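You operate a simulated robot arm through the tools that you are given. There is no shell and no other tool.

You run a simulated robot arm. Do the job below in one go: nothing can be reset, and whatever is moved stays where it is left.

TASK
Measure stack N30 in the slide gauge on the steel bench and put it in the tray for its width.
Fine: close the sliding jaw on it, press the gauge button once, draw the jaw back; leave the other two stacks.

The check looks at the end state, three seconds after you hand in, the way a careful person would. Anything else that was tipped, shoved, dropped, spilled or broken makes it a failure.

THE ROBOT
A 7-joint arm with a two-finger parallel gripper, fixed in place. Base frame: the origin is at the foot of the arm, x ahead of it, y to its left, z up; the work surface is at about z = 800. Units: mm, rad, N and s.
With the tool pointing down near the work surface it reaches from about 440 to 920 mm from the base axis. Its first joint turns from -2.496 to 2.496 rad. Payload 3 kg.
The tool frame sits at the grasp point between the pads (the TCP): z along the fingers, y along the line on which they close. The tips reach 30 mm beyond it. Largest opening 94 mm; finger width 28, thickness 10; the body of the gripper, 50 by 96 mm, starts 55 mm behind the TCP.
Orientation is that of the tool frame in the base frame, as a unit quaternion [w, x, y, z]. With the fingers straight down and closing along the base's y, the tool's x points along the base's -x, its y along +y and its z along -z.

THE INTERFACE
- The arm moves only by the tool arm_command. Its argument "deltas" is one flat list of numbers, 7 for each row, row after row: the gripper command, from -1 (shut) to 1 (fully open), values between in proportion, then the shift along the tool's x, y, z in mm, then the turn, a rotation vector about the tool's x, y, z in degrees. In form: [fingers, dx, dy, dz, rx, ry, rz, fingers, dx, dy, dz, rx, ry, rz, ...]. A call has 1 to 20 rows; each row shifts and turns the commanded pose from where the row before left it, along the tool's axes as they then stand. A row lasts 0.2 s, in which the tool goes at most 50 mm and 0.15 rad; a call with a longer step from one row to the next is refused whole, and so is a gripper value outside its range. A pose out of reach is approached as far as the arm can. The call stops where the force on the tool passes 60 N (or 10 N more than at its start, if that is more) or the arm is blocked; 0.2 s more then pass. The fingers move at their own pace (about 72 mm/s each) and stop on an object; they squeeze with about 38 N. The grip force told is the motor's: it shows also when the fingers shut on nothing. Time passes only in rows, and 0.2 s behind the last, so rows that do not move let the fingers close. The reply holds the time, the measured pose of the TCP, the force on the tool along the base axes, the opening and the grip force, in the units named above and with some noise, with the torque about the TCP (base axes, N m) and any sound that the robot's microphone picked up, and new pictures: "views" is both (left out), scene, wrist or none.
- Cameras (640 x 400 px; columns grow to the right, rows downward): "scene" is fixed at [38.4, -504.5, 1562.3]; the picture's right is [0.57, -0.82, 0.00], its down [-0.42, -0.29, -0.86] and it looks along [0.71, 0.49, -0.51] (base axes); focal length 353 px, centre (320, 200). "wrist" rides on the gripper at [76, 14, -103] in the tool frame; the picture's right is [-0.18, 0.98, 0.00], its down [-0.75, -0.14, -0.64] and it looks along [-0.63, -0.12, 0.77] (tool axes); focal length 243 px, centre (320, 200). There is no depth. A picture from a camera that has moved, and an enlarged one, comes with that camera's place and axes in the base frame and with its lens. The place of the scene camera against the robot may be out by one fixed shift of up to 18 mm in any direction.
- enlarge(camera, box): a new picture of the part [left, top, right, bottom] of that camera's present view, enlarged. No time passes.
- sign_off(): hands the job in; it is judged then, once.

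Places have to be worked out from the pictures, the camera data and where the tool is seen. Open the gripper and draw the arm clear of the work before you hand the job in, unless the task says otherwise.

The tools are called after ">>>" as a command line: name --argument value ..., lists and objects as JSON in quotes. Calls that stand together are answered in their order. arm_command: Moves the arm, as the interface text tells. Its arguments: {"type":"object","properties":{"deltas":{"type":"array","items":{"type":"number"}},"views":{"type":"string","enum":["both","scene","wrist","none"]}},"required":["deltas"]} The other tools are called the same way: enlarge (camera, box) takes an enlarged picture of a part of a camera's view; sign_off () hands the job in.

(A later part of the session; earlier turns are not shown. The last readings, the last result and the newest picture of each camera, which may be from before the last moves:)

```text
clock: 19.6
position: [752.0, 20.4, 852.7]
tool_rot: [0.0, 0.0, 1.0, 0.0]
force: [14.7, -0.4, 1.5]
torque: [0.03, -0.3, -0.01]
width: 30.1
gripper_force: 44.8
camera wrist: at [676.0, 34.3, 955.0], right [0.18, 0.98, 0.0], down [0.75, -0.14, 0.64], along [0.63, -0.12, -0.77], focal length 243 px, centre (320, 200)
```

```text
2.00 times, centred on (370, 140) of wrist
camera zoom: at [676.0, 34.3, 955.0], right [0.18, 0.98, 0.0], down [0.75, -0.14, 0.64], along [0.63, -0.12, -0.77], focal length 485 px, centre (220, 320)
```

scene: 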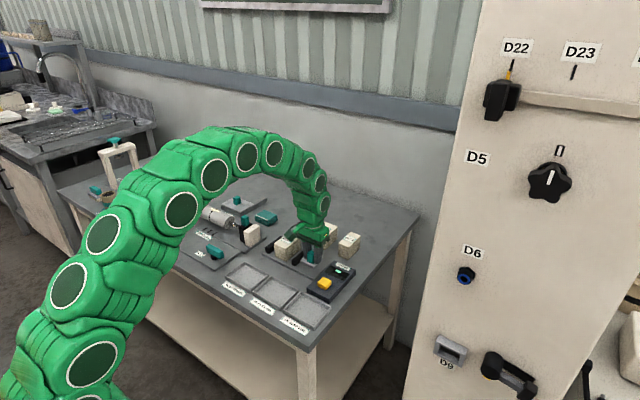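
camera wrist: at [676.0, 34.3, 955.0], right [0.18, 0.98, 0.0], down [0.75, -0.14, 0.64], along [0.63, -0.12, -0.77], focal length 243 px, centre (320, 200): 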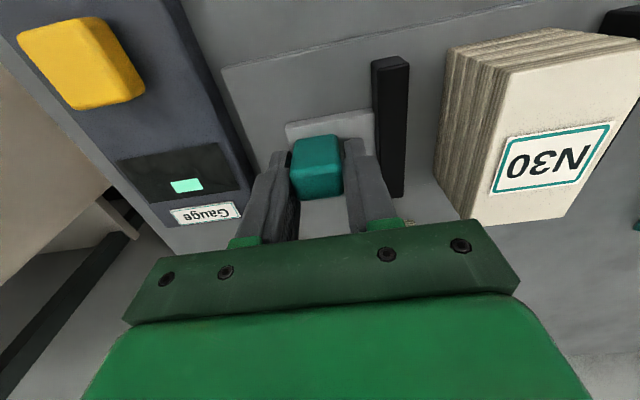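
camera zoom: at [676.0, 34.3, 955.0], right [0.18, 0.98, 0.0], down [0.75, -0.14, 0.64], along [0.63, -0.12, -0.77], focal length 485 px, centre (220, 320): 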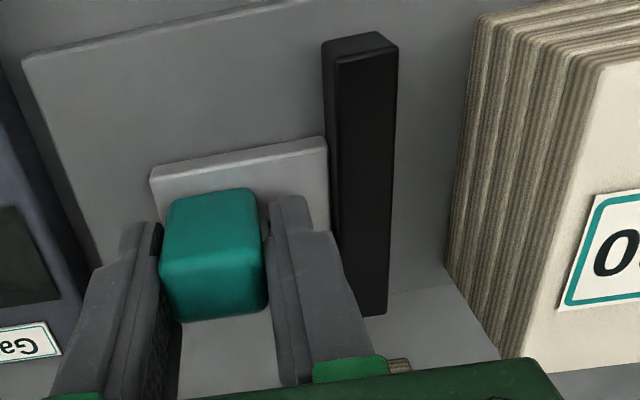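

The jaw slides freely with the handle and is now near y ≈ 70. I'll continue toward the stack in 4 mm steps and check how it pushes.

>>> arm_command --deltas '[-0.6, -1, 4, 0, 0, 0, 0, -0.6, 0, 4, 0, 0, 0, 0, -0.6, 0, 4, 0, 0, 0, 0, -0.6, 0, 4, 0, 0, 0, 0, -0.6, 0, 4, 0, 0, 0, 0, -0.6, 0, 3, 0, 0, 0, 0, -0.6, 0, 3, 0, 0, 0, 0, -0.6, 0, 3, 0, 0, 0, 0, -0.6, 0, 0, 0, 0, 0, 0]'

>>> enlarge --camera "wrist" --box '[260, 20, 560, 240]'

>>> enlarge --camera "scene" --box '[250, 200, 350, 300]'

```text
clock: 21.6
position: [752.1, 48.8, 851.7]
tool_rot: [0.0, -0.001, 1.0, -0.001]
force: [1.9, -0.6, -6.2]
torque: [-0.13, -0.23, 0.12]
width: 30.4
gripper_force: 45.0
camera wrist: at [676.1, 63.1, 955.0], right [0.18, 0.98, 0.0], down [0.75, -0.14, 0.64], along [0.63, -0.12, -0.77], focal length 243 px, centre (320, 200)
```

scene: 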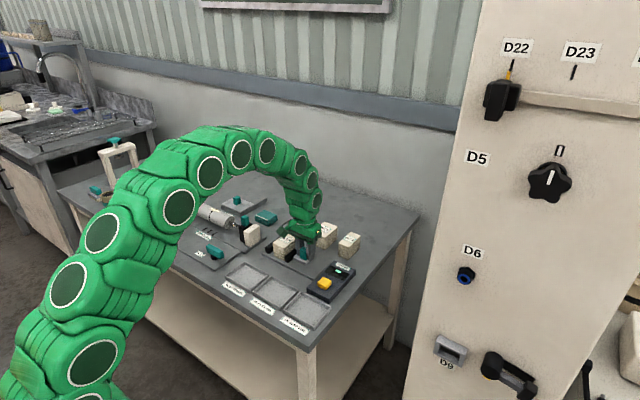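
wrist: 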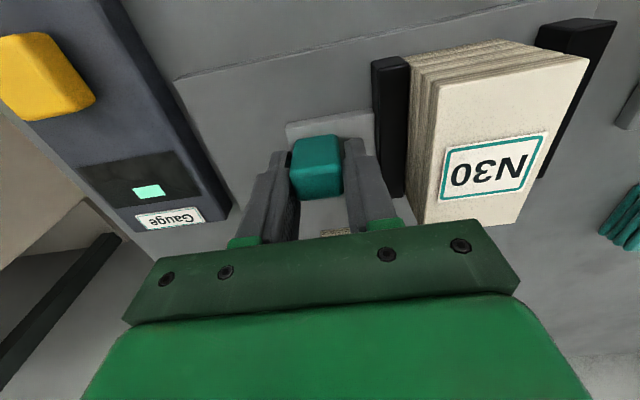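

```text
1.82 times, centred on (410, 130) of wrist
camera zoom: at [676.1, 63.1, 955.0], right [0.18, 0.98, 0.0], down [0.75, -0.14, 0.64], along [0.63, -0.12, -0.77], focal length 441 px, centre (156, 327)
```

zoom: 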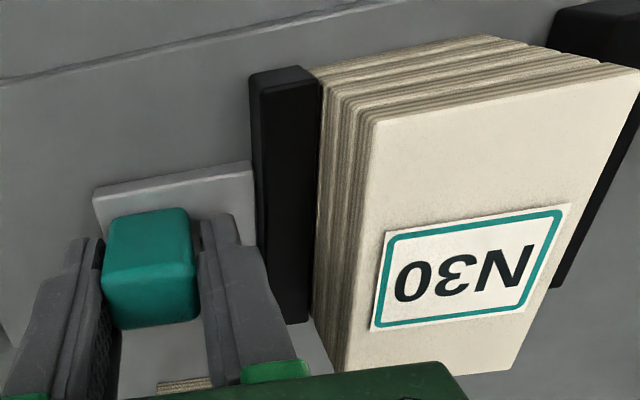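

```text
4.00 times, centred on (300, 250) of scene
camera zoom: at [38.4, -504.5, 1562.3], right [0.57, -0.82, 0.0], down [-0.42, -0.29, -0.86], along [0.71, 0.49, -0.51], focal length 1412 px, centre (400, 0)
```

zoom: 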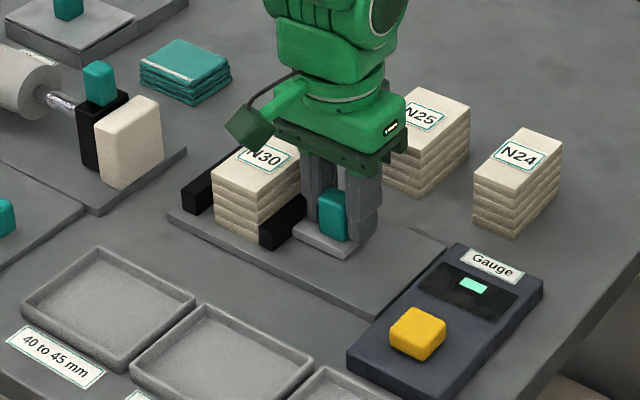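

The jaw has met the stack and is pushing it upright toward the fixed jaw. I'll continue with finer steps.

>>> arm_command --deltas '[-0.6, 0, 2, 0, 0, 0, 0, -0.6, 0, 2, 0, 0, 0, 0, -0.6, 0, 2, 0, 0, 0, 0, -0.6, 0, 2, 0, 0, 0, 0, -0.6, 0, 2, 0, 0, 0, 0, -0.6, 0, 2, 0, 0, 0, 0, -0.6, 0, 0, 0, 0, 0, 0]' --views "wrist"

```text
clock: 23.2
position: [751.3, 61.0, 852.3]
tool_rot: [0.0, 0.0, 1.0, 0.0]
force: [-20.6, -1.0, -12.1]
torque: [0.1, -0.08, -0.02]
width: 30.4
gripper_force: 44.8
camera wrist: at [676.3, 75.0, 955.2], right [0.18, 0.98, 0.0], down [0.76, -0.14, 0.64], along [0.63, -0.12, -0.77], focal length 243 px, centre (320, 200)
```

wrist: 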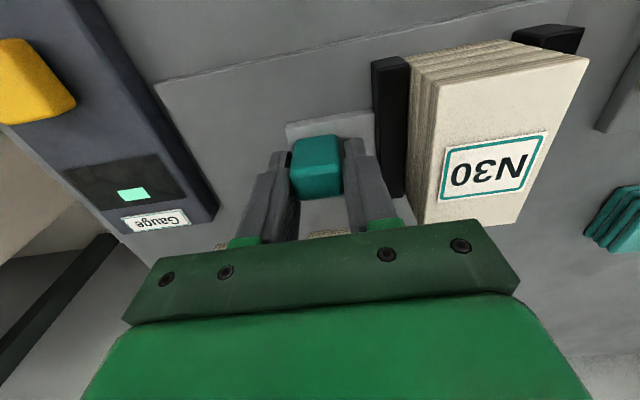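

The stack still slides, with the end expected near TCP y ≈ 65. I'll continue at 1 mm per step, easing the slight x load.

>>> arm_command --deltas '[-0.6, 0.7, 1, 0, 0, 0, 0, -0.6, 0, 1, 0, 0, 0, 0, -0.6, 0, 1, 0, 0, 0, 0, -0.6, 0, 0, 0, 0, 0, 0]' --views "none"

```text
clock: 24.2
position: [752.4, 64.4, 852.8]
tool_rot: [0.001, 0.0, 1.0, 0.0]
force: [4.7, -1.2, -18.9]
torque: [0.02, -0.37, 0.02]
width: 30.3
gripper_force: 45.0
```

>>> arm_command --deltas '[-0.6, 0, 1, 0.3, 0, 0, 0, -0.6, 0, 1, 0, 0, 0, 0, -0.6, 0, 0, 0, 0, 0, 0]' --views "none"

```text
clock: 25.0
position: [751.6, 65.1, 852.0]
tool_rot: [0.0, -0.001, 1.0, 0.001]
force: [4.8, -1.8, -7.2]
torque: [-0.02, -0.13, 0.03]
width: 30.5
gripper_force: 45.0
```

The last two steps moved it a little further to y ≈ 65, still without a clear stop in y. I'll take a few more 1 mm steps with pictures.

>>> arm_command --deltas '[-0.6, 0, 1, 0, 0, 0, 0, -0.6, 0, 1, 0, 0, 0, 0, -0.6, 0, 0, 0, 0, 0, 0]'

>>> enlarge --camera "wrist" --box '[340, 10, 640, 240]'

>>> enlarge --camera "scene" --box '[250, 200, 350, 300]'

```text
clock: 25.8
position: [751.1, 65.5, 852.3]
tool_rot: [0.0, 0.0, 1.0, -0.001]
force: [-0.1, -37.3, -2.6]
torque: [0.0, 0.09, 0.38]
width: 30.1
gripper_force: 45.0
camera wrist: at [676.2, 80.2, 955.2], right [0.18, 0.98, 0.0], down [0.75, -0.14, 0.64], along [0.63, -0.12, -0.77], focal length 243 px, centre (320, 200)
```

scene: 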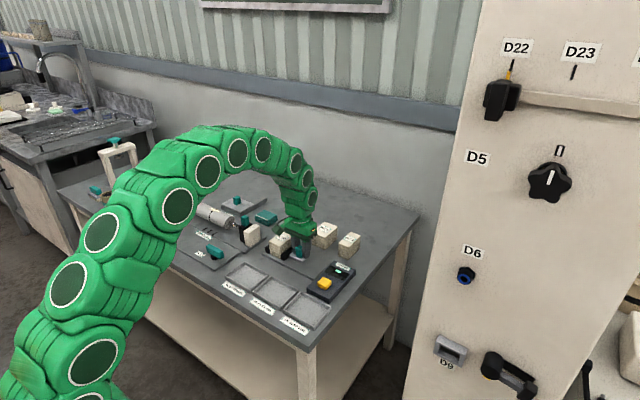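
wrist: 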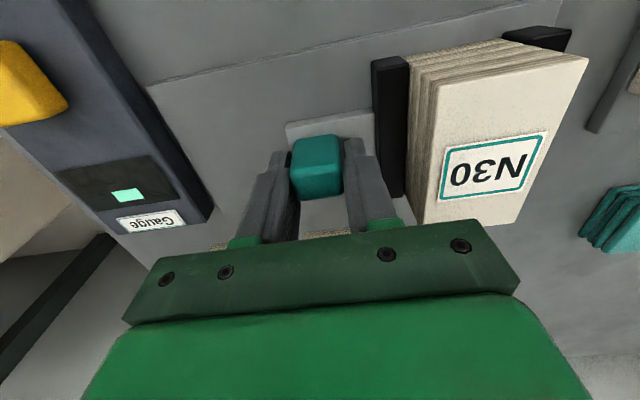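

```text
1.74 times, centred on (490, 125) of wrist
camera zoom: at [676.2, 80.2, 955.2], right [0.18, 0.98, 0.0], down [0.75, -0.14, 0.64], along [0.63, -0.12, -0.77], focal length 422 px, centre (24, 330)
```

zoom: 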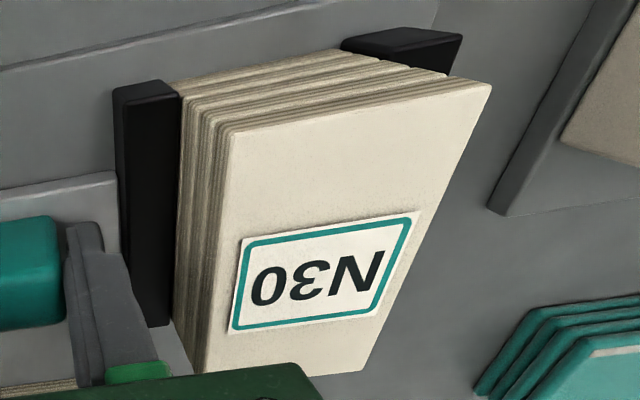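

```text
4.00 times, centred on (300, 250) of scene
camera zoom: at [38.4, -504.5, 1562.3], right [0.57, -0.82, 0.0], down [-0.42, -0.29, -0.86], along [0.71, 0.49, -0.51], focal length 1412 px, centre (400, 0)
```

zoom: 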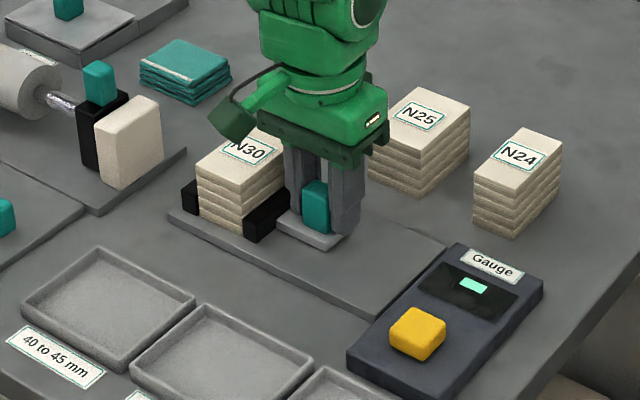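

The y force rose to -37 N, so the jaw is closed snugly on N30 against the fixed jaw. I'll open to 38 mm without backing off and rise straight up.

>>> arm_command --deltas '[-0.2, 0, 0, 0, 0, 0, 0, -0.2, 0, 0, 0, 0, 0, 0]' --views "wrist"

>>> enlarge --camera "wrist" --box '[240, 80, 420, 240]'

```text
clock: 26.4
position: [751.3, 68.6, 852.1]
tool_rot: [0.0, -0.001, 1.0, 0.001]
force: [0.2, 0.4, -0.2]
torque: [-0.01, 0.02, -0.02]
width: 37.4
gripper_force: 0.0
camera wrist: at [676.2, 82.8, 955.4], right [0.18, 0.98, 0.0], down [0.75, -0.14, 0.64], along [0.63, -0.12, -0.77], focal length 243 px, centre (320, 200)
```

wrist: 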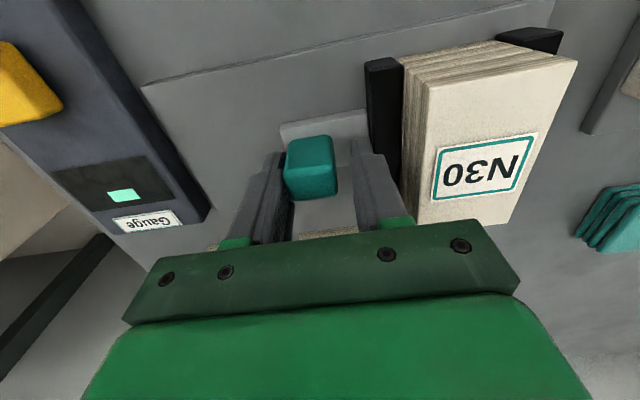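

```text
2.50 times, centred on (330, 160) of wrist
camera zoom: at [676.2, 82.8, 955.4], right [0.18, 0.98, 0.0], down [0.75, -0.14, 0.64], along [0.63, -0.12, -0.77], focal length 606 px, centre (295, 300)
```

zoom: 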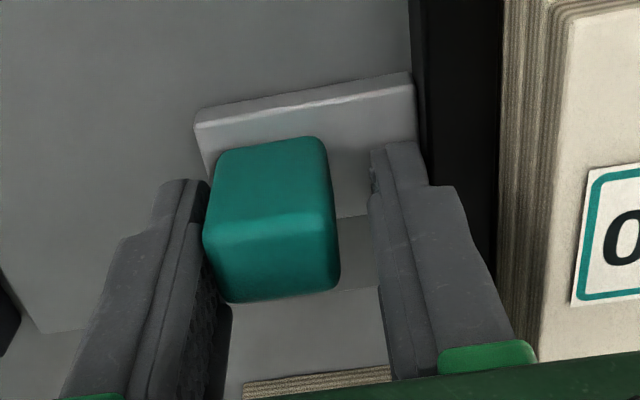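

It's released with no load, though the near finger is close to the handle. I'll shift 2.5 mm to centre, rise clear, then head above the button with the fingers shut.

>>> arm_command --deltas '[-0.2, 0, -2.5, 0, 0, 0, 0, -0.2, 0, 0, -10, 0, 0, 0, -0.2, 0, 0, -30, 0, 0, 0, -0.2, 0, 0, -30, 0, 0, 0, -0.2, 0, 0, -20, 0, 0, 0, -1, 20, -40, 0, 0, 0, 0, -1, 20, -40, 0, 0, 0, 0, -1, 20, -40, 0, 0, 0, 0, -1, 10, -20, 0, 0, 0, 0, -1, 0, 0, 0, 0, 0, 0]'

>>> enlarge --camera "wrist" --box '[220, 40, 420, 240]'

>>> enlarge --camera "scene" --box '[260, 200, 370, 310]'

```text
clock: 28.6
position: [680.3, -74.7, 940.7]
tool_rot: [0.0, -0.001, 1.0, -0.001]
force: [0.5, -0.4, -0.8]
torque: [0.01, 0.0, 0.01]
width: 0.0
gripper_force: 33.1
camera wrist: at [604.7, -60.0, 1044.2], right [0.18, 0.98, 0.0], down [0.75, -0.14, 0.64], along [0.63, -0.12, -0.77], focal length 243 px, centre (320, 200)
```

scene: 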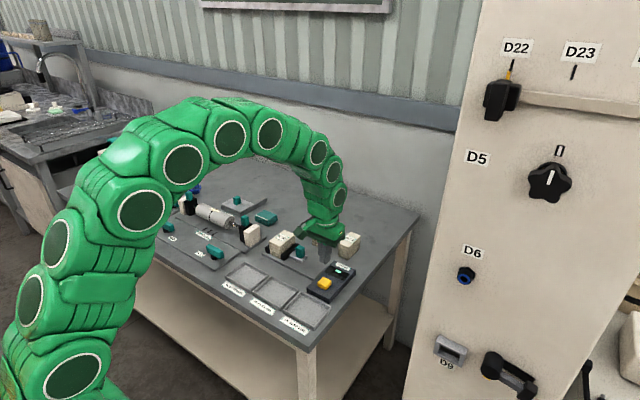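
wrist: 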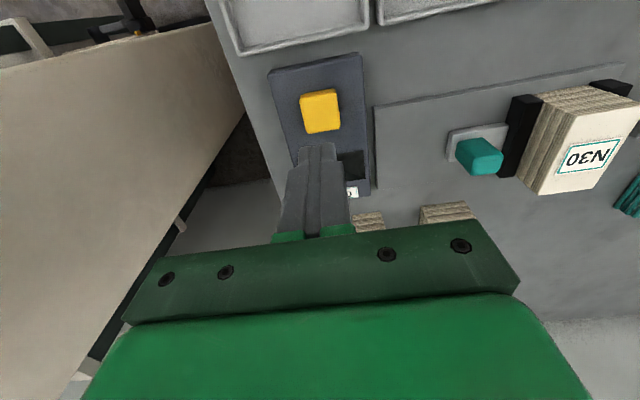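

```text
2.00 times, centred on (320, 140) of wrist
camera zoom: at [604.7, -60.0, 1044.2], right [0.18, 0.98, 0.0], down [0.75, -0.14, 0.64], along [0.63, -0.12, -0.77], focal length 485 px, centre (320, 320)
```

zoom: 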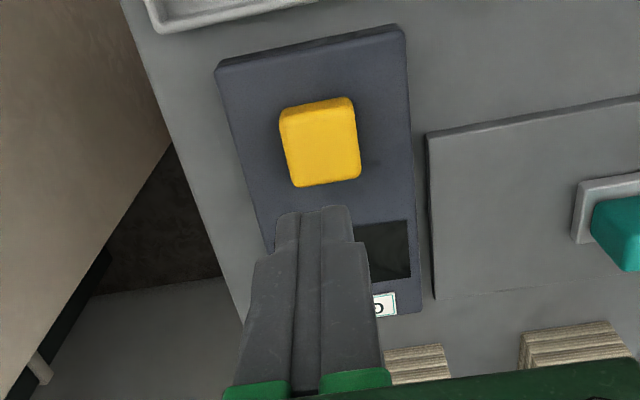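

```text
3.64 times, centred on (315, 255) of scene
camera zoom: at [38.4, -504.5, 1562.3], right [0.57, -0.82, 0.0], down [-0.42, -0.29, -0.86], along [0.71, 0.49, -0.51], focal length 1283 px, centre (338, 0)
```

zoom: 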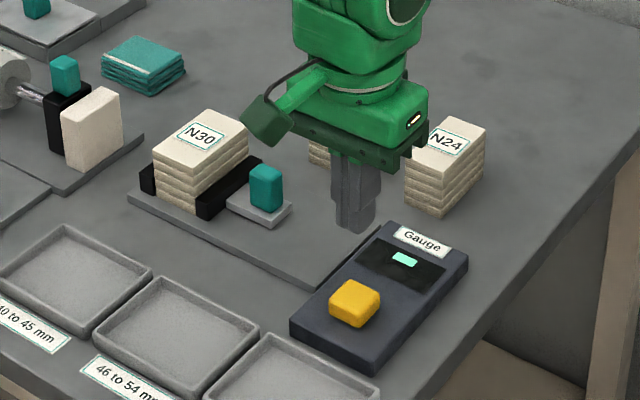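

The jaw is closed on N30 and stays put. The button top is at about (682, -73) and z ≈ 833, and the closed tips are over it. I'll come down to about 8 mm above it.

>>> arm_command --deltas '[-1, -1.5, 1.5, 25, 0, 0, 0, -1, 0, 0, 25, 0, 0, 0, -1, 0, 0, 17, 0, 0, 0, -1, 0, 0, 0, 0, 0, 0]'

>>> enlarge --camera "wrist" --box '[220, 40, 420, 240]'

>>> enlarge --camera "scene" --box '[280, 220, 370, 310]'

```text
clock: 29.6
position: [682.7, -74.2, 874.0]
tool_rot: [0.0, 0.0, 1.0, 0.0]
force: [-0.2, -0.5, -0.1]
torque: [0.0, 0.0, -0.01]
width: 0.2
gripper_force: 33.1
camera wrist: at [606.6, -59.8, 976.8], right [0.18, 0.98, 0.0], down [0.75, -0.14, 0.64], along [0.63, -0.12, -0.77], focal length 243 px, centre (320, 200)
```

scene: 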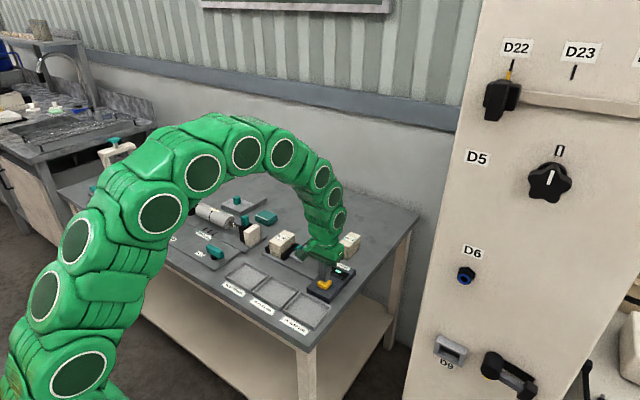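
wrist: 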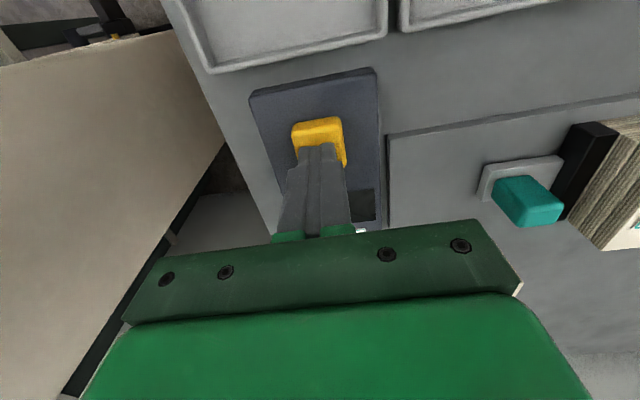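

```text
2.00 times, centred on (320, 140) of wrist
camera zoom: at [606.6, -59.8, 976.8], right [0.18, 0.98, 0.0], down [0.75, -0.14, 0.64], along [0.63, -0.12, -0.77], focal length 485 px, centre (320, 320)
```

zoom: 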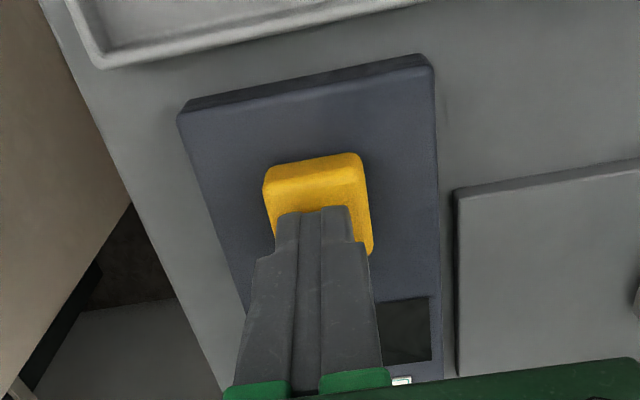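

```text
4.44 times, centred on (325, 265) of scene
camera zoom: at [38.4, -504.5, 1562.3], right [0.57, -0.82, 0.0], down [-0.42, -0.29, -0.86], along [0.71, 0.49, -0.51], focal length 1568 px, centre (298, -89)
```

zoom: 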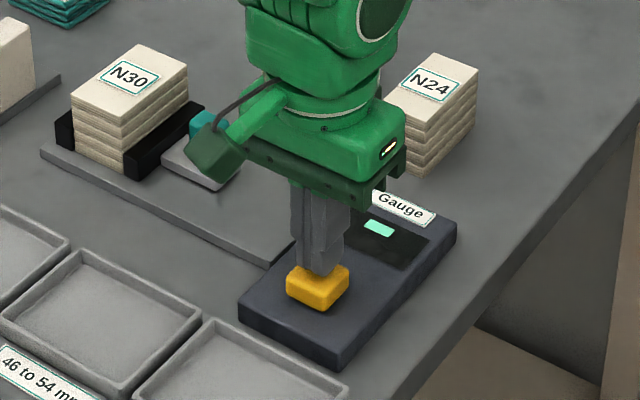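

The tips sit centrally above the button. I'll press down monotonically in small steps and watch the force.

>>> arm_command --deltas '[-1, 0, 0, 3, 0, 0, 0, -1, 0, 0, 3, 0, 0, 0, -1, 0, 0, 2, 0, 0, 0, -1, 0, 0, 1, 0, 0, 0, -1, 0, 0, 1, 0, 0, 0, -1, 0, 0, 0, 0, 0, 0]' --views "none"

```text
clock: 31.0
position: [682.9, -74.2, 865.0]
tool_rot: [-0.001, 0.001, 1.0, 0.0]
force: [-0.7, -0.3, 1.3]
torque: [0.01, 0.05, -0.03]
width: 0.0
gripper_force: 33.0
heard: click
```

A click was heard at TCP z = 865. I'll look at the display before doing anything more.

>>> arm_command --deltas '[-1, 0, 0, 0, 0, 0, 0]'

>>> enlarge --camera "scene" --box '[310, 250, 370, 300]'

>>> enlarge --camera "wrist" --box '[240, 80, 420, 240]'

```text
clock: 31.4
position: [684.3, -73.2, 865.8]
tool_rot: [0.0, 0.001, 1.0, -0.001]
force: [0.3, 1.8, 1.7]
torque: [0.03, 0.01, -0.02]
width: 0.0
gripper_force: 33.7
camera wrist: at [607.9, -59.0, 968.4], right [0.18, 0.98, 0.0], down [0.75, -0.14, 0.64], along [0.63, -0.12, -0.77], focal length 243 px, centre (320, 200)
```

scene: 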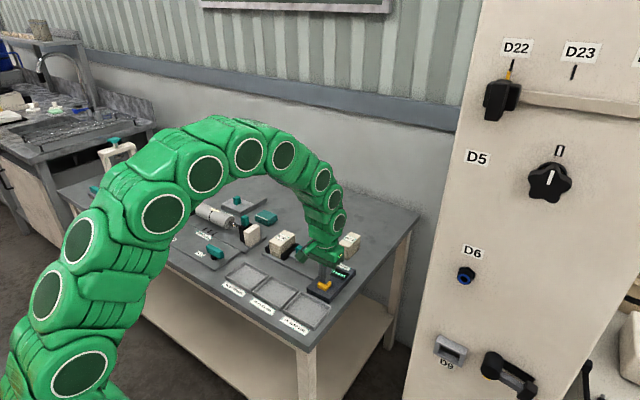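
wrist: 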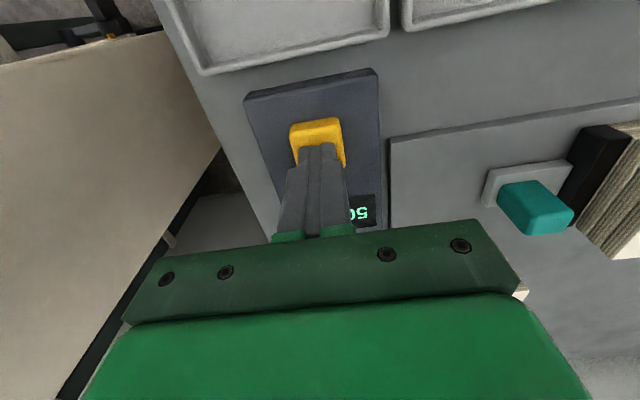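

```text
8.00 times, centred on (340, 275) of scene
camera zoom: at [38.4, -504.5, 1562.3], right [0.57, -0.82, 0.0], down [-0.42, -0.29, -0.86], along [0.71, 0.49, -0.51], focal length 2823 px, centre (160, -400)
```

zoom: 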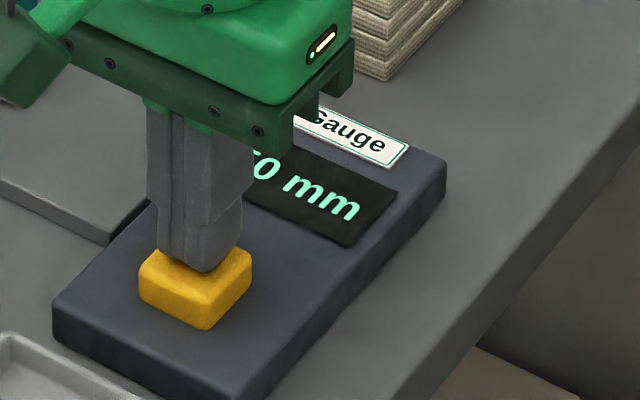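

```text
2.50 times, centred on (330, 160) of wrist
camera zoom: at [607.9, -59.0, 968.4], right [0.18, 0.98, 0.0], down [0.75, -0.14, 0.64], along [0.63, -0.12, -0.77], focal length 606 px, centre (295, 300)
```

zoom: 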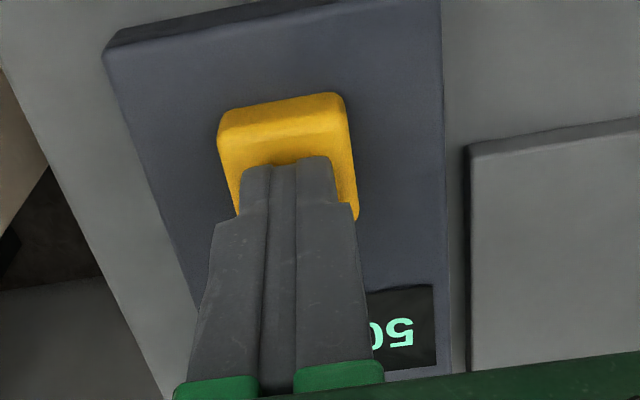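

The display appears to read 50 mm. I'll lift straight off the button and confirm.

>>> arm_command --deltas '[-1, 0, 0, -10, 0, 0, 0, -1, 0, 0, -30, 0, 0, 0, -1, 0, 0, -35, 0, 0, 0, -1, -10, 20, -10, 0, 0, 0, -1, -20, 40, 0, 0, 0, 0, -1, 0, 0, 0, 0, 0, 0]'

>>> enlarge --camera "scene" --box '[300, 240, 370, 300]'

>>> enlarge --camera "wrist" --box '[180, 60, 340, 200]'

```text
clock: 32.8
position: [714.8, -14.7, 948.9]
tool_rot: [0.0, 0.0, 1.0, 0.0]
force: [0.2, 0.1, 0.4]
torque: [-0.02, 0.01, -0.03]
width: 0.0
gripper_force: 32.6
camera wrist: at [638.1, 0.9, 1052.5], right [0.18, 0.98, 0.0], down [0.75, -0.14, 0.64], along [0.63, -0.12, -0.77], focal length 243 px, centre (320, 200)
```

scene: 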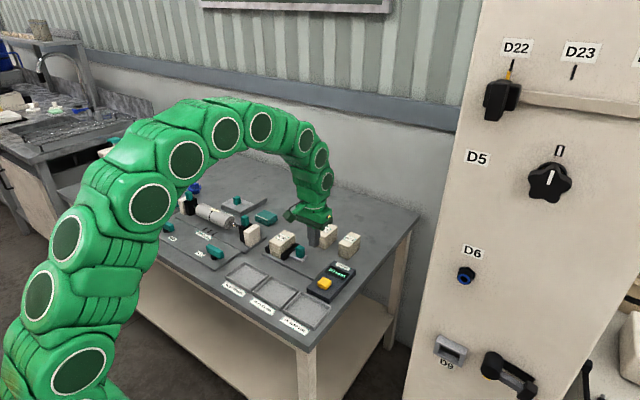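
wrist: 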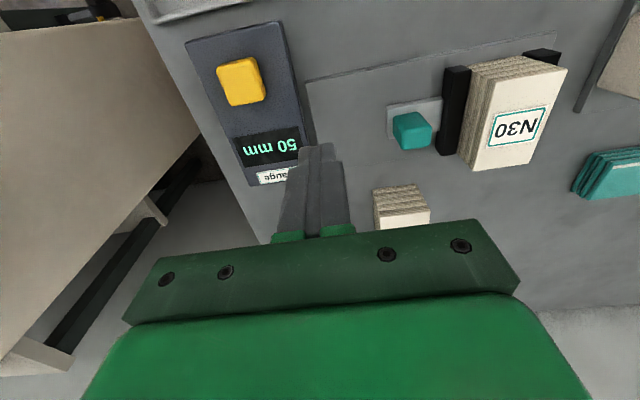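

```text
6.67 times, centred on (335, 270) of scene
camera zoom: at [38.4, -504.5, 1562.3], right [0.57, -0.82, 0.0], down [-0.42, -0.29, -0.86], along [0.71, 0.49, -0.51], focal length 2353 px, centre (220, -267)
```

zoom: 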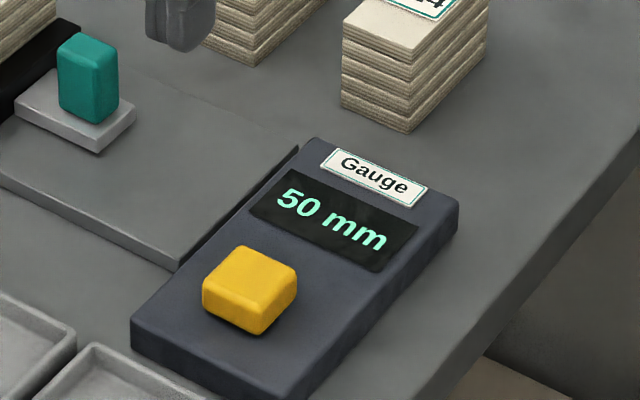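

```text
2.86 times, centred on (260, 130) of wrist
camera zoom: at [638.1, 0.9, 1052.5], right [0.18, 0.98, 0.0], down [0.75, -0.14, 0.64], along [0.63, -0.12, -0.77], focal length 693 px, centre (491, 400)
```

zoom: 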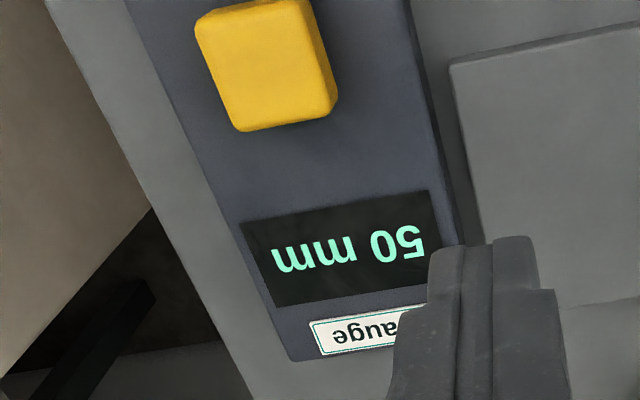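

The gauge reads 50 mm, so the tray is 46 to 54 mm. Now I'll return above the handle, at about (751, 65), to draw the jaw back.

>>> arm_command --deltas '[-0.19, -18, 40, 0, 0, 0, 0, -0.19, -18, 40, 0, 0, 0, 0, -0.19, 0, 0, 20, 0, 0, 0, -0.19, 0, 0, 15, 0, 0, 0, -0.19, 0, 0, 0, 0, 0, 0]'

>>> enlarge --camera "wrist" --box '[220, 40, 440, 240]'

```text
clock: 34.0
position: [749.1, 67.1, 914.5]
tool_rot: [-0.001, 0.0, 1.0, 0.0]
force: [-0.1, 0.0, 0.6]
torque: [0.0, 0.02, -0.02]
width: 38.3
gripper_force: 0.1
camera wrist: at [673.9, 81.0, 1017.3], right [0.18, 0.98, 0.0], down [0.75, -0.14, 0.64], along [0.63, -0.12, -0.77], focal length 243 px, centre (320, 200)
```

scene: 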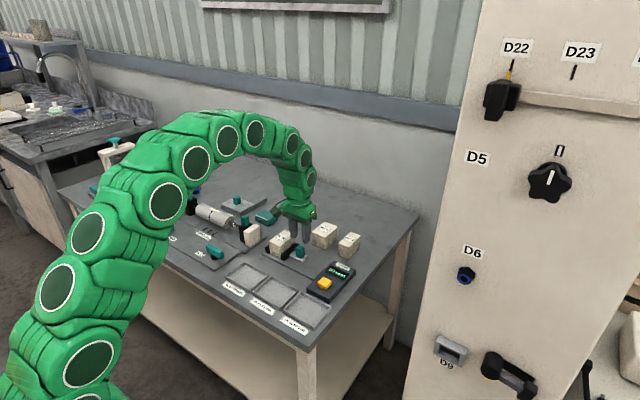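
wrist: 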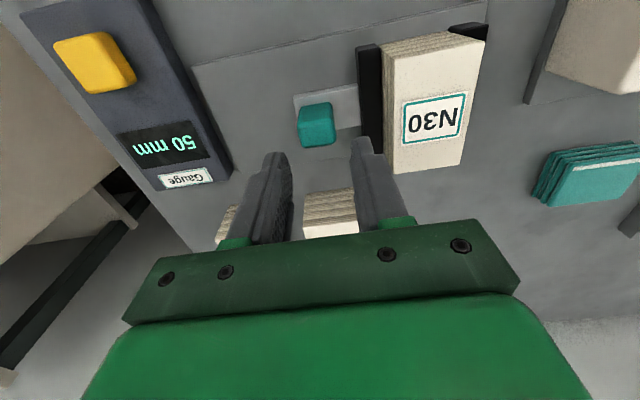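

```text
2.00 times, centred on (330, 140) of wrist
camera zoom: at [673.9, 81.0, 1017.3], right [0.18, 0.98, 0.0], down [0.75, -0.14, 0.64], along [0.63, -0.12, -0.77], focal length 485 px, centre (300, 320)
```

zoom: 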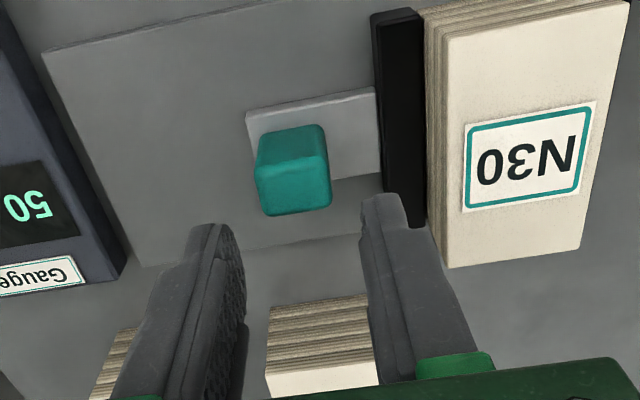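

The handle centre is at y ≈ 66. I'll correct by about 1 mm, descend to z ≈ 852 and check.

>>> arm_command --deltas '[-0.19, -1, -1.2, 20, 0, 0, 0, -0.19, 0, 0, 20, 0, 0, 0, -0.19, 0, 0, 15, 0, 0, 0, -0.19, 0, 0, 7, 0, 0, 0, -0.19, 0, 0, 0, 0, 0, 0]' --views "wrist"

>>> enlarge --camera "wrist" --box '[220, 40, 440, 240]'

```text
clock: 35.2
position: [749.0, 65.6, 852.2]
tool_rot: [0.0, 0.0, 1.0, 0.0]
force: [0.9, -0.3, -0.1]
torque: [-0.04, 0.04, -0.02]
width: 38.1
gripper_force: 0.0
camera wrist: at [674.1, 79.3, 955.6], right [0.18, 0.98, 0.0], down [0.75, -0.14, 0.64], along [0.63, -0.12, -0.77], focal length 243 px, centre (320, 200)
```

wrist: 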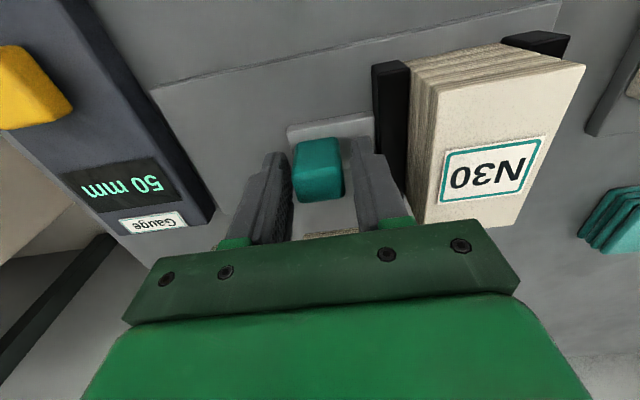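

```text
2.00 times, centred on (330, 140) of wrist
camera zoom: at [674.1, 79.3, 955.6], right [0.18, 0.98, 0.0], down [0.75, -0.14, 0.64], along [0.63, -0.12, -0.77], focal length 485 px, centre (300, 320)
```

zoom: 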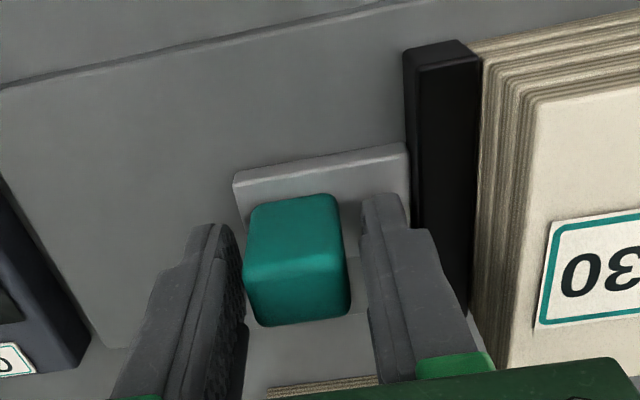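

The fingers straddle the handle. I'll grip it and draw the jaw back most of the way, about 56 mm, in 4 mm steps.

>>> arm_command --deltas '[-0.6, 0, 0, 0, 0, 0, 0, -0.6, 0, 0, 0, 0, 0, 0, -0.6, 0, -2, 0, 0, 0, 0, -0.6, 0, -4, 0, 0, 0, 0, -0.6, 0, -4, 0, 0, 0, 0, -0.6, 0, -4, 0, 0, 0, 0, -0.6, 0, -4, 0, 0, 0, 0, -0.6, 0, -4, 0, 0, 0, 0, -0.6, 0, -4, 0, 0, 0, 0, -0.6, 0, -4, 0, 0, 0, 0, -0.6, 0, 0, 0, 0, 0, 0]' --views "wrist"

```text
clock: 37.6
position: [749.9, 34.9, 852.1]
tool_rot: [0.0, 0.0, 1.0, 0.0]
force: [-5.0, -0.5, -9.6]
torque: [0.09, 0.18, -0.19]
width: 30.0
gripper_force: 44.4
camera wrist: at [674.2, 49.4, 955.6], right [0.18, 0.98, 0.0], down [0.75, -0.14, 0.64], along [0.63, -0.12, -0.77], focal length 243 px, centre (320, 200)
```

wrist: 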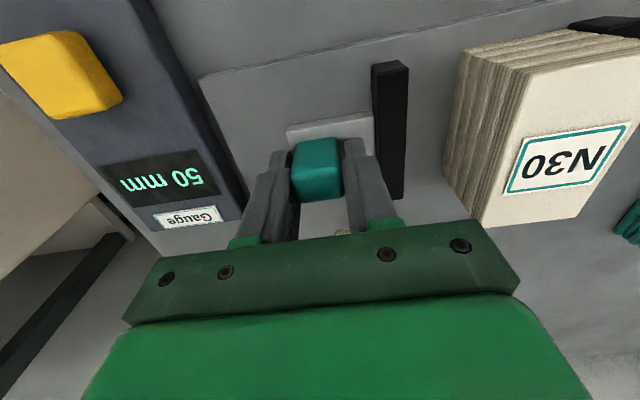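

The jaw is coming back smoothly and the stack stays put. I'll continue to about the original spot at y ≈ 7.

>>> arm_command --deltas '[-0.6, 0, -4, 0, 0, 0, 0, -0.6, 0, -4, 0, 0, 0, 0, -0.6, 0, -4, 0, 0, 0, 0, -0.6, 0, -4, 0, 0, 0, 0, -0.6, 0, -4, 0, 0, 0, 0, -0.6, 0, -4, 0, 0, 0, 0, -0.6, 0, -3, 0, 0, 0, 0, -0.6, 0, 0, 0, 0, 0, 0]' --views "wrist"

```text
clock: 39.4
position: [749.7, 7.8, 852.2]
tool_rot: [0.0, 0.0, 1.0, 0.0]
force: [-14.5, -0.8, -0.5]
torque: [-0.06, 0.01, 0.0]
width: 30.2
gripper_force: 45.0
camera wrist: at [674.3, 22.4, 955.6], right [0.18, 0.98, 0.0], down [0.75, -0.14, 0.64], along [0.63, -0.12, -0.77], focal length 243 px, centre (320, 200)
```

wrist: 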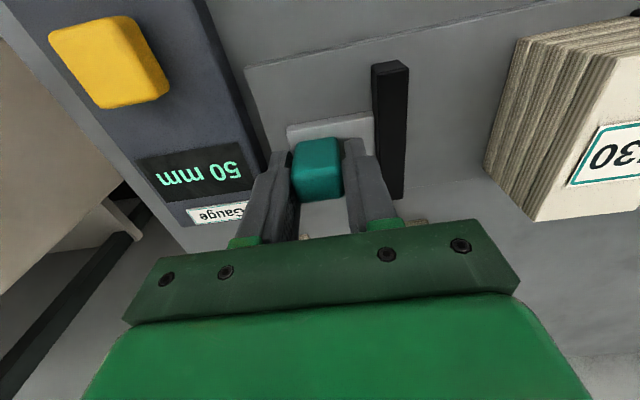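

The jaw is almost at its original place (grip was at y = 6.3). I'll pull the last 1.5 mm, then release and rise.

>>> arm_command --deltas '[-0.6, 0, -1.5, 0, 0, 0, 0, -0.6, 0, 0, 0, 0, 0, 0]' --views "none"

>>> arm_command --deltas '[-0.19, 0, 0, 0, 0, 0, 0, -0.19, 0, 0, 0, 0, 0, 0, -0.19, 0, 0, -10, 0, 0, 0, -0.19, 0, 0, -30, 0, 0, 0, -0.19, 0, 0, -35, 0, 0, 0, -0.19, 0, 0, -25, 0, 0, 0, -0.19, 0, 0, 0, 0, 0, 0]'

>>> enlarge --camera "scene" --box '[250, 200, 370, 310]'

```text
clock: 40.0
position: [749.9, 8.2, 852.1]
tool_rot: [0.0, 0.0, 1.0, -0.001]
force: [-9.6, 0.7, -6.7]
torque: [0.0, -0.14, -0.02]
width: 30.6
gripper_force: 44.7
```

```text
clock: 41.6
position: [748.9, 6.7, 953.9]
tool_rot: [0.0, 0.0, 1.0, 0.0]
force: [0.0, -0.8, 0.3]
torque: [-0.01, 0.0, -0.04]
width: 38.1
gripper_force: 0.0
camera wrist: at [673.7, 20.5, 1057.4], right [0.18, 0.98, 0.0], down [0.75, -0.14, 0.64], along [0.63, -0.12, -0.77], focal length 243 px, centre (320, 200)
```

scene: 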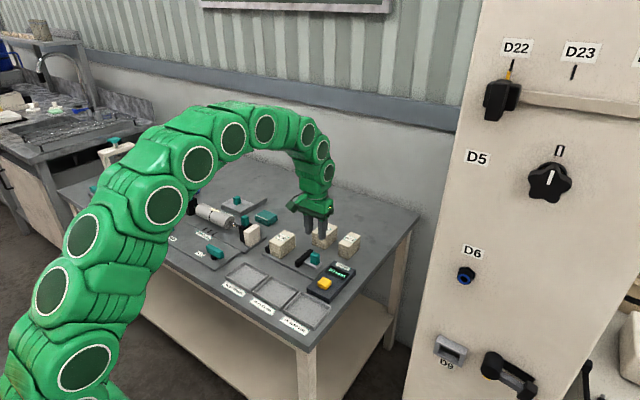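
wrist: 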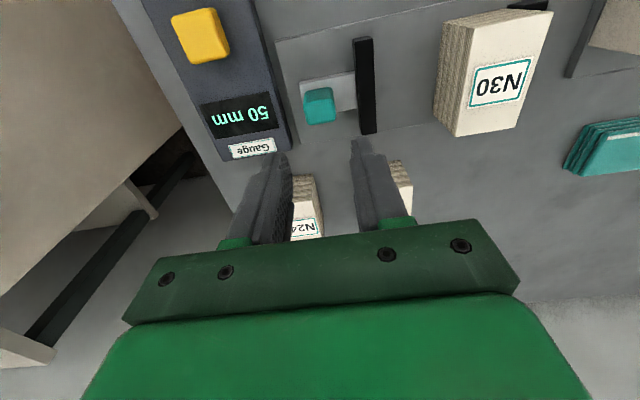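

```text
3.64 times, centred on (310, 255) of scene
camera zoom: at [38.4, -504.5, 1562.3], right [0.57, -0.82, 0.0], down [-0.42, -0.29, -0.86], along [0.71, 0.49, -0.51], focal length 1283 px, centre (356, 0)
```

zoom: 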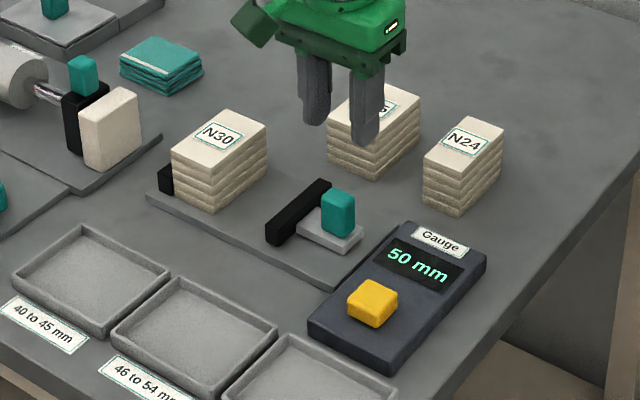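

The jaw is back in its start place and N30 stands against the fixed jaw, spanning y ≈ 118–168 and x ≈ 705–787. I'll move above it at (747, 143) and plan a grip above the jaw tops.

>>> arm_command --deltas '[0.45, 1, 34, 0, 0, 0, 0, 0.45, 1, 34, 0, 0, 0, 0, 0.45, 0, 34, 0, 0, 0, 0, 0.45, 0, 34, 0, 0, 0, 0, 0.45, 0, 0, 20, 0, 0, 0, 0.45, 0, 0, 10, 0, 0, 0, 0.45, 0, 0, 0, 0, 0, 0]'

>>> enlarge --camera "wrist" --box '[200, 40, 440, 240]'

>>> enlarge --camera "scene" --box '[240, 200, 330, 280]'

```text
clock: 43.2
position: [749.4, 143.9, 922.7]
tool_rot: [0.0, -0.001, 1.0, 0.0]
force: [0.4, -0.2, -1.0]
torque: [0.06, -0.02, -0.01]
width: 67.9
gripper_force: 0.0
camera wrist: at [673.4, 158.2, 1025.4], right [0.18, 0.98, 0.0], down [0.75, -0.14, 0.64], along [0.63, -0.12, -0.77], focal length 243 px, centre (320, 200)
```

scene: 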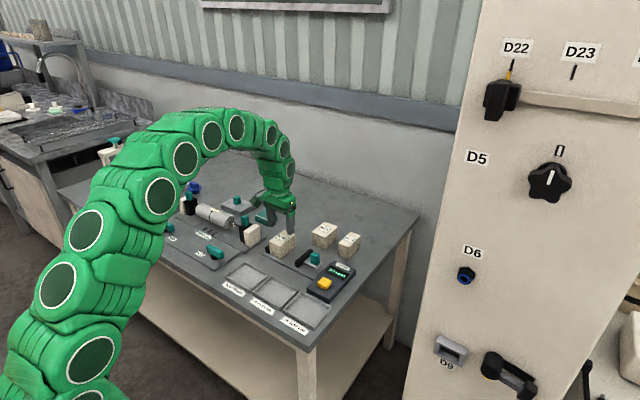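
wrist: 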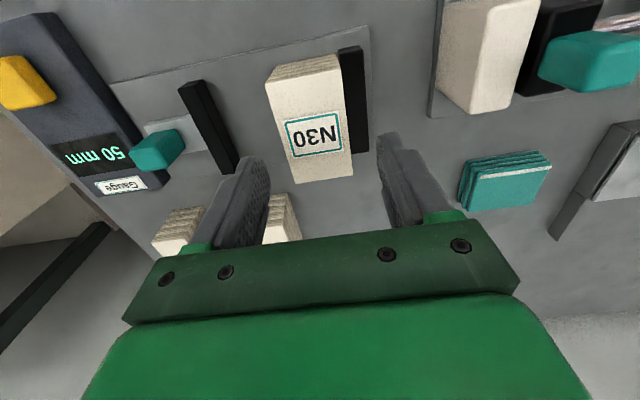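

```text
2.00 times, centred on (320, 140) of wrist
camera zoom: at [673.4, 158.2, 1025.4], right [0.18, 0.98, 0.0], down [0.75, -0.14, 0.64], along [0.63, -0.12, -0.77], focal length 485 px, centre (320, 320)
```

zoom: 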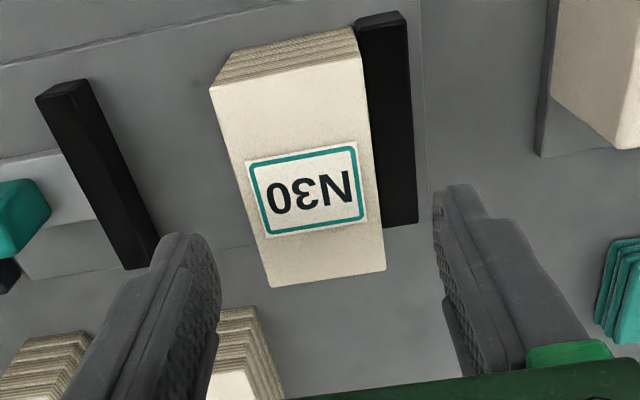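

```text
5.00 times, centred on (285, 240) of scene
camera zoom: at [38.4, -504.5, 1562.3], right [0.57, -0.82, 0.0], down [-0.42, -0.29, -0.86], along [0.71, 0.49, -0.51], focal length 1764 px, centre (495, 0)
```

zoom: 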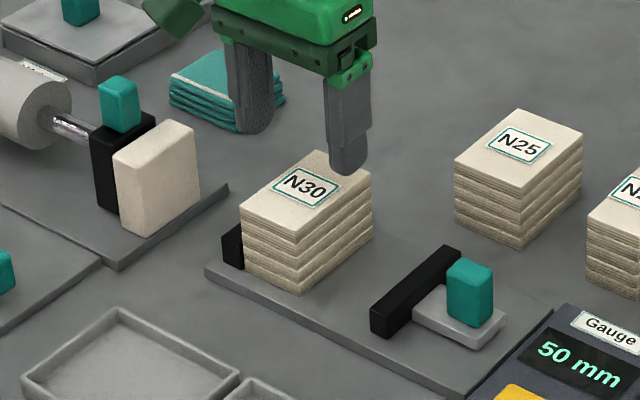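

N30 spans y ≈ 116–165, so I'll shift 2.5 mm toward -y and descend until the tips are just above the jaw tops. That puts the TCP at z ≈ 864.

>>> arm_command --deltas '[0.45, 0, -2.5, 20, 0, 0, 0, 0.45, 0, 0, 20, 0, 0, 0, 0.45, 0, 0, 12, 0, 0, 0, 0.45, 0, 0, 6, 0, 0, 0, 0.45, 0, 0, 0, 0, 0, 0]'

>>> enlarge --camera "wrist" --box '[200, 40, 440, 240]'

>>> enlarge --camera "scene" --box '[240, 200, 330, 280]'

```text
clock: 44.4
position: [749.4, 140.9, 864.0]
tool_rot: [0.0, 0.0, 1.0, 0.0]
force: [0.1, -0.5, 0.1]
torque: [0.0, -0.01, -0.01]
width: 68.2
gripper_force: 0.0
camera wrist: at [672.8, 154.4, 967.9], right [0.18, 0.98, 0.0], down [0.75, -0.14, 0.64], along [0.63, -0.12, -0.77], focal length 243 px, centre (320, 200)
```

scene: 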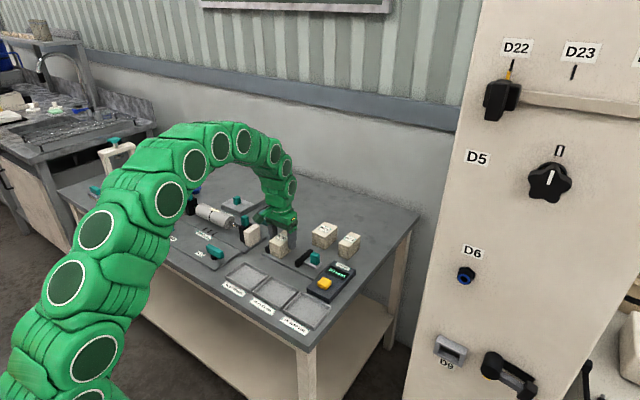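
wrist: 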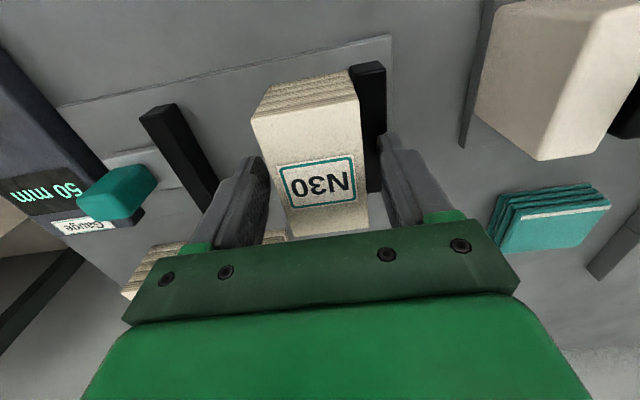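

```text
2.00 times, centred on (320, 140) of wrist
camera zoom: at [672.8, 154.4, 967.9], right [0.18, 0.98, 0.0], down [0.75, -0.14, 0.64], along [0.63, -0.12, -0.77], focal length 485 px, centre (320, 320)
```

zoom: 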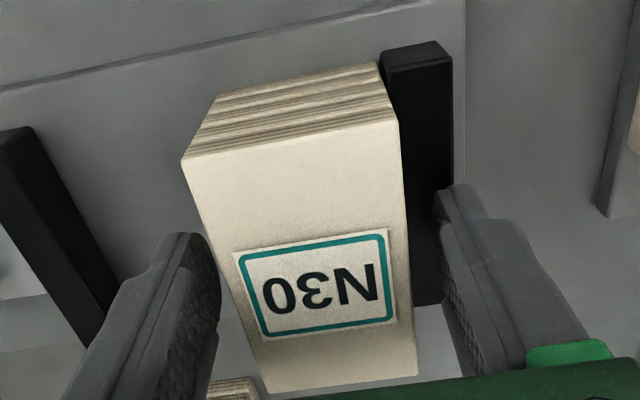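

```text
5.00 times, centred on (285, 240) of scene
camera zoom: at [38.4, -504.5, 1562.3], right [0.57, -0.82, 0.0], down [-0.42, -0.29, -0.86], along [0.71, 0.49, -0.51], focal length 1764 px, centre (495, 0)
```

zoom: 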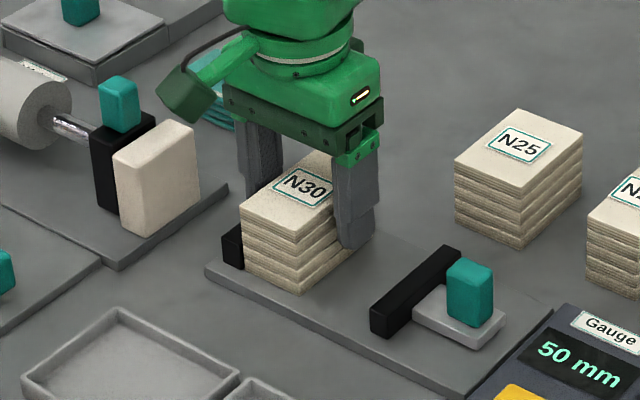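

No contact, and both fingers straddle the stack above the fixed jaw. I'll lower 2 mm more and close.

>>> arm_command --deltas '[0.45, 0, 0, 2, 0, 0, 0, 0.1, 0, 0, 0, 0, 0, 0, -0.3, 0, 0, 0, 0, 0, 0, -0.3, 0, 0, 0, 0, 0, 0, -0.3, 0, 0, 0, 0, 0, 0]' --views "wrist"

```text
clock: 45.6
position: [747.4, 139.2, 863.2]
tool_rot: [0.0, 0.001, 1.0, 0.0]
force: [-0.1, -1.0, -0.2]
torque: [0.04, 0.03, 0.01]
width: 53.6
gripper_force: 37.6
camera wrist: at [672.6, 154.5, 965.7], right [0.18, 0.98, 0.0], down [0.75, -0.14, 0.64], along [0.63, -0.12, -0.77], focal length 243 px, centre (320, 200)
```

wrist: 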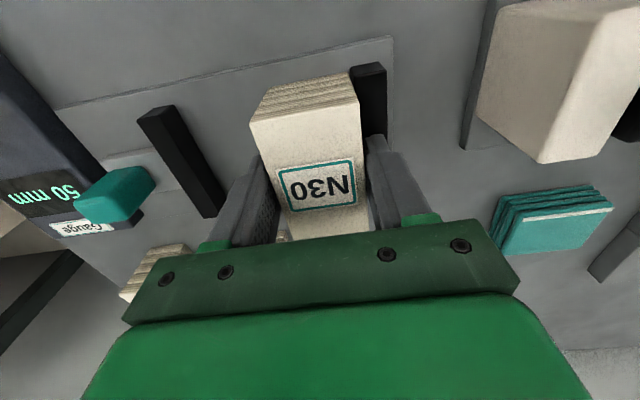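

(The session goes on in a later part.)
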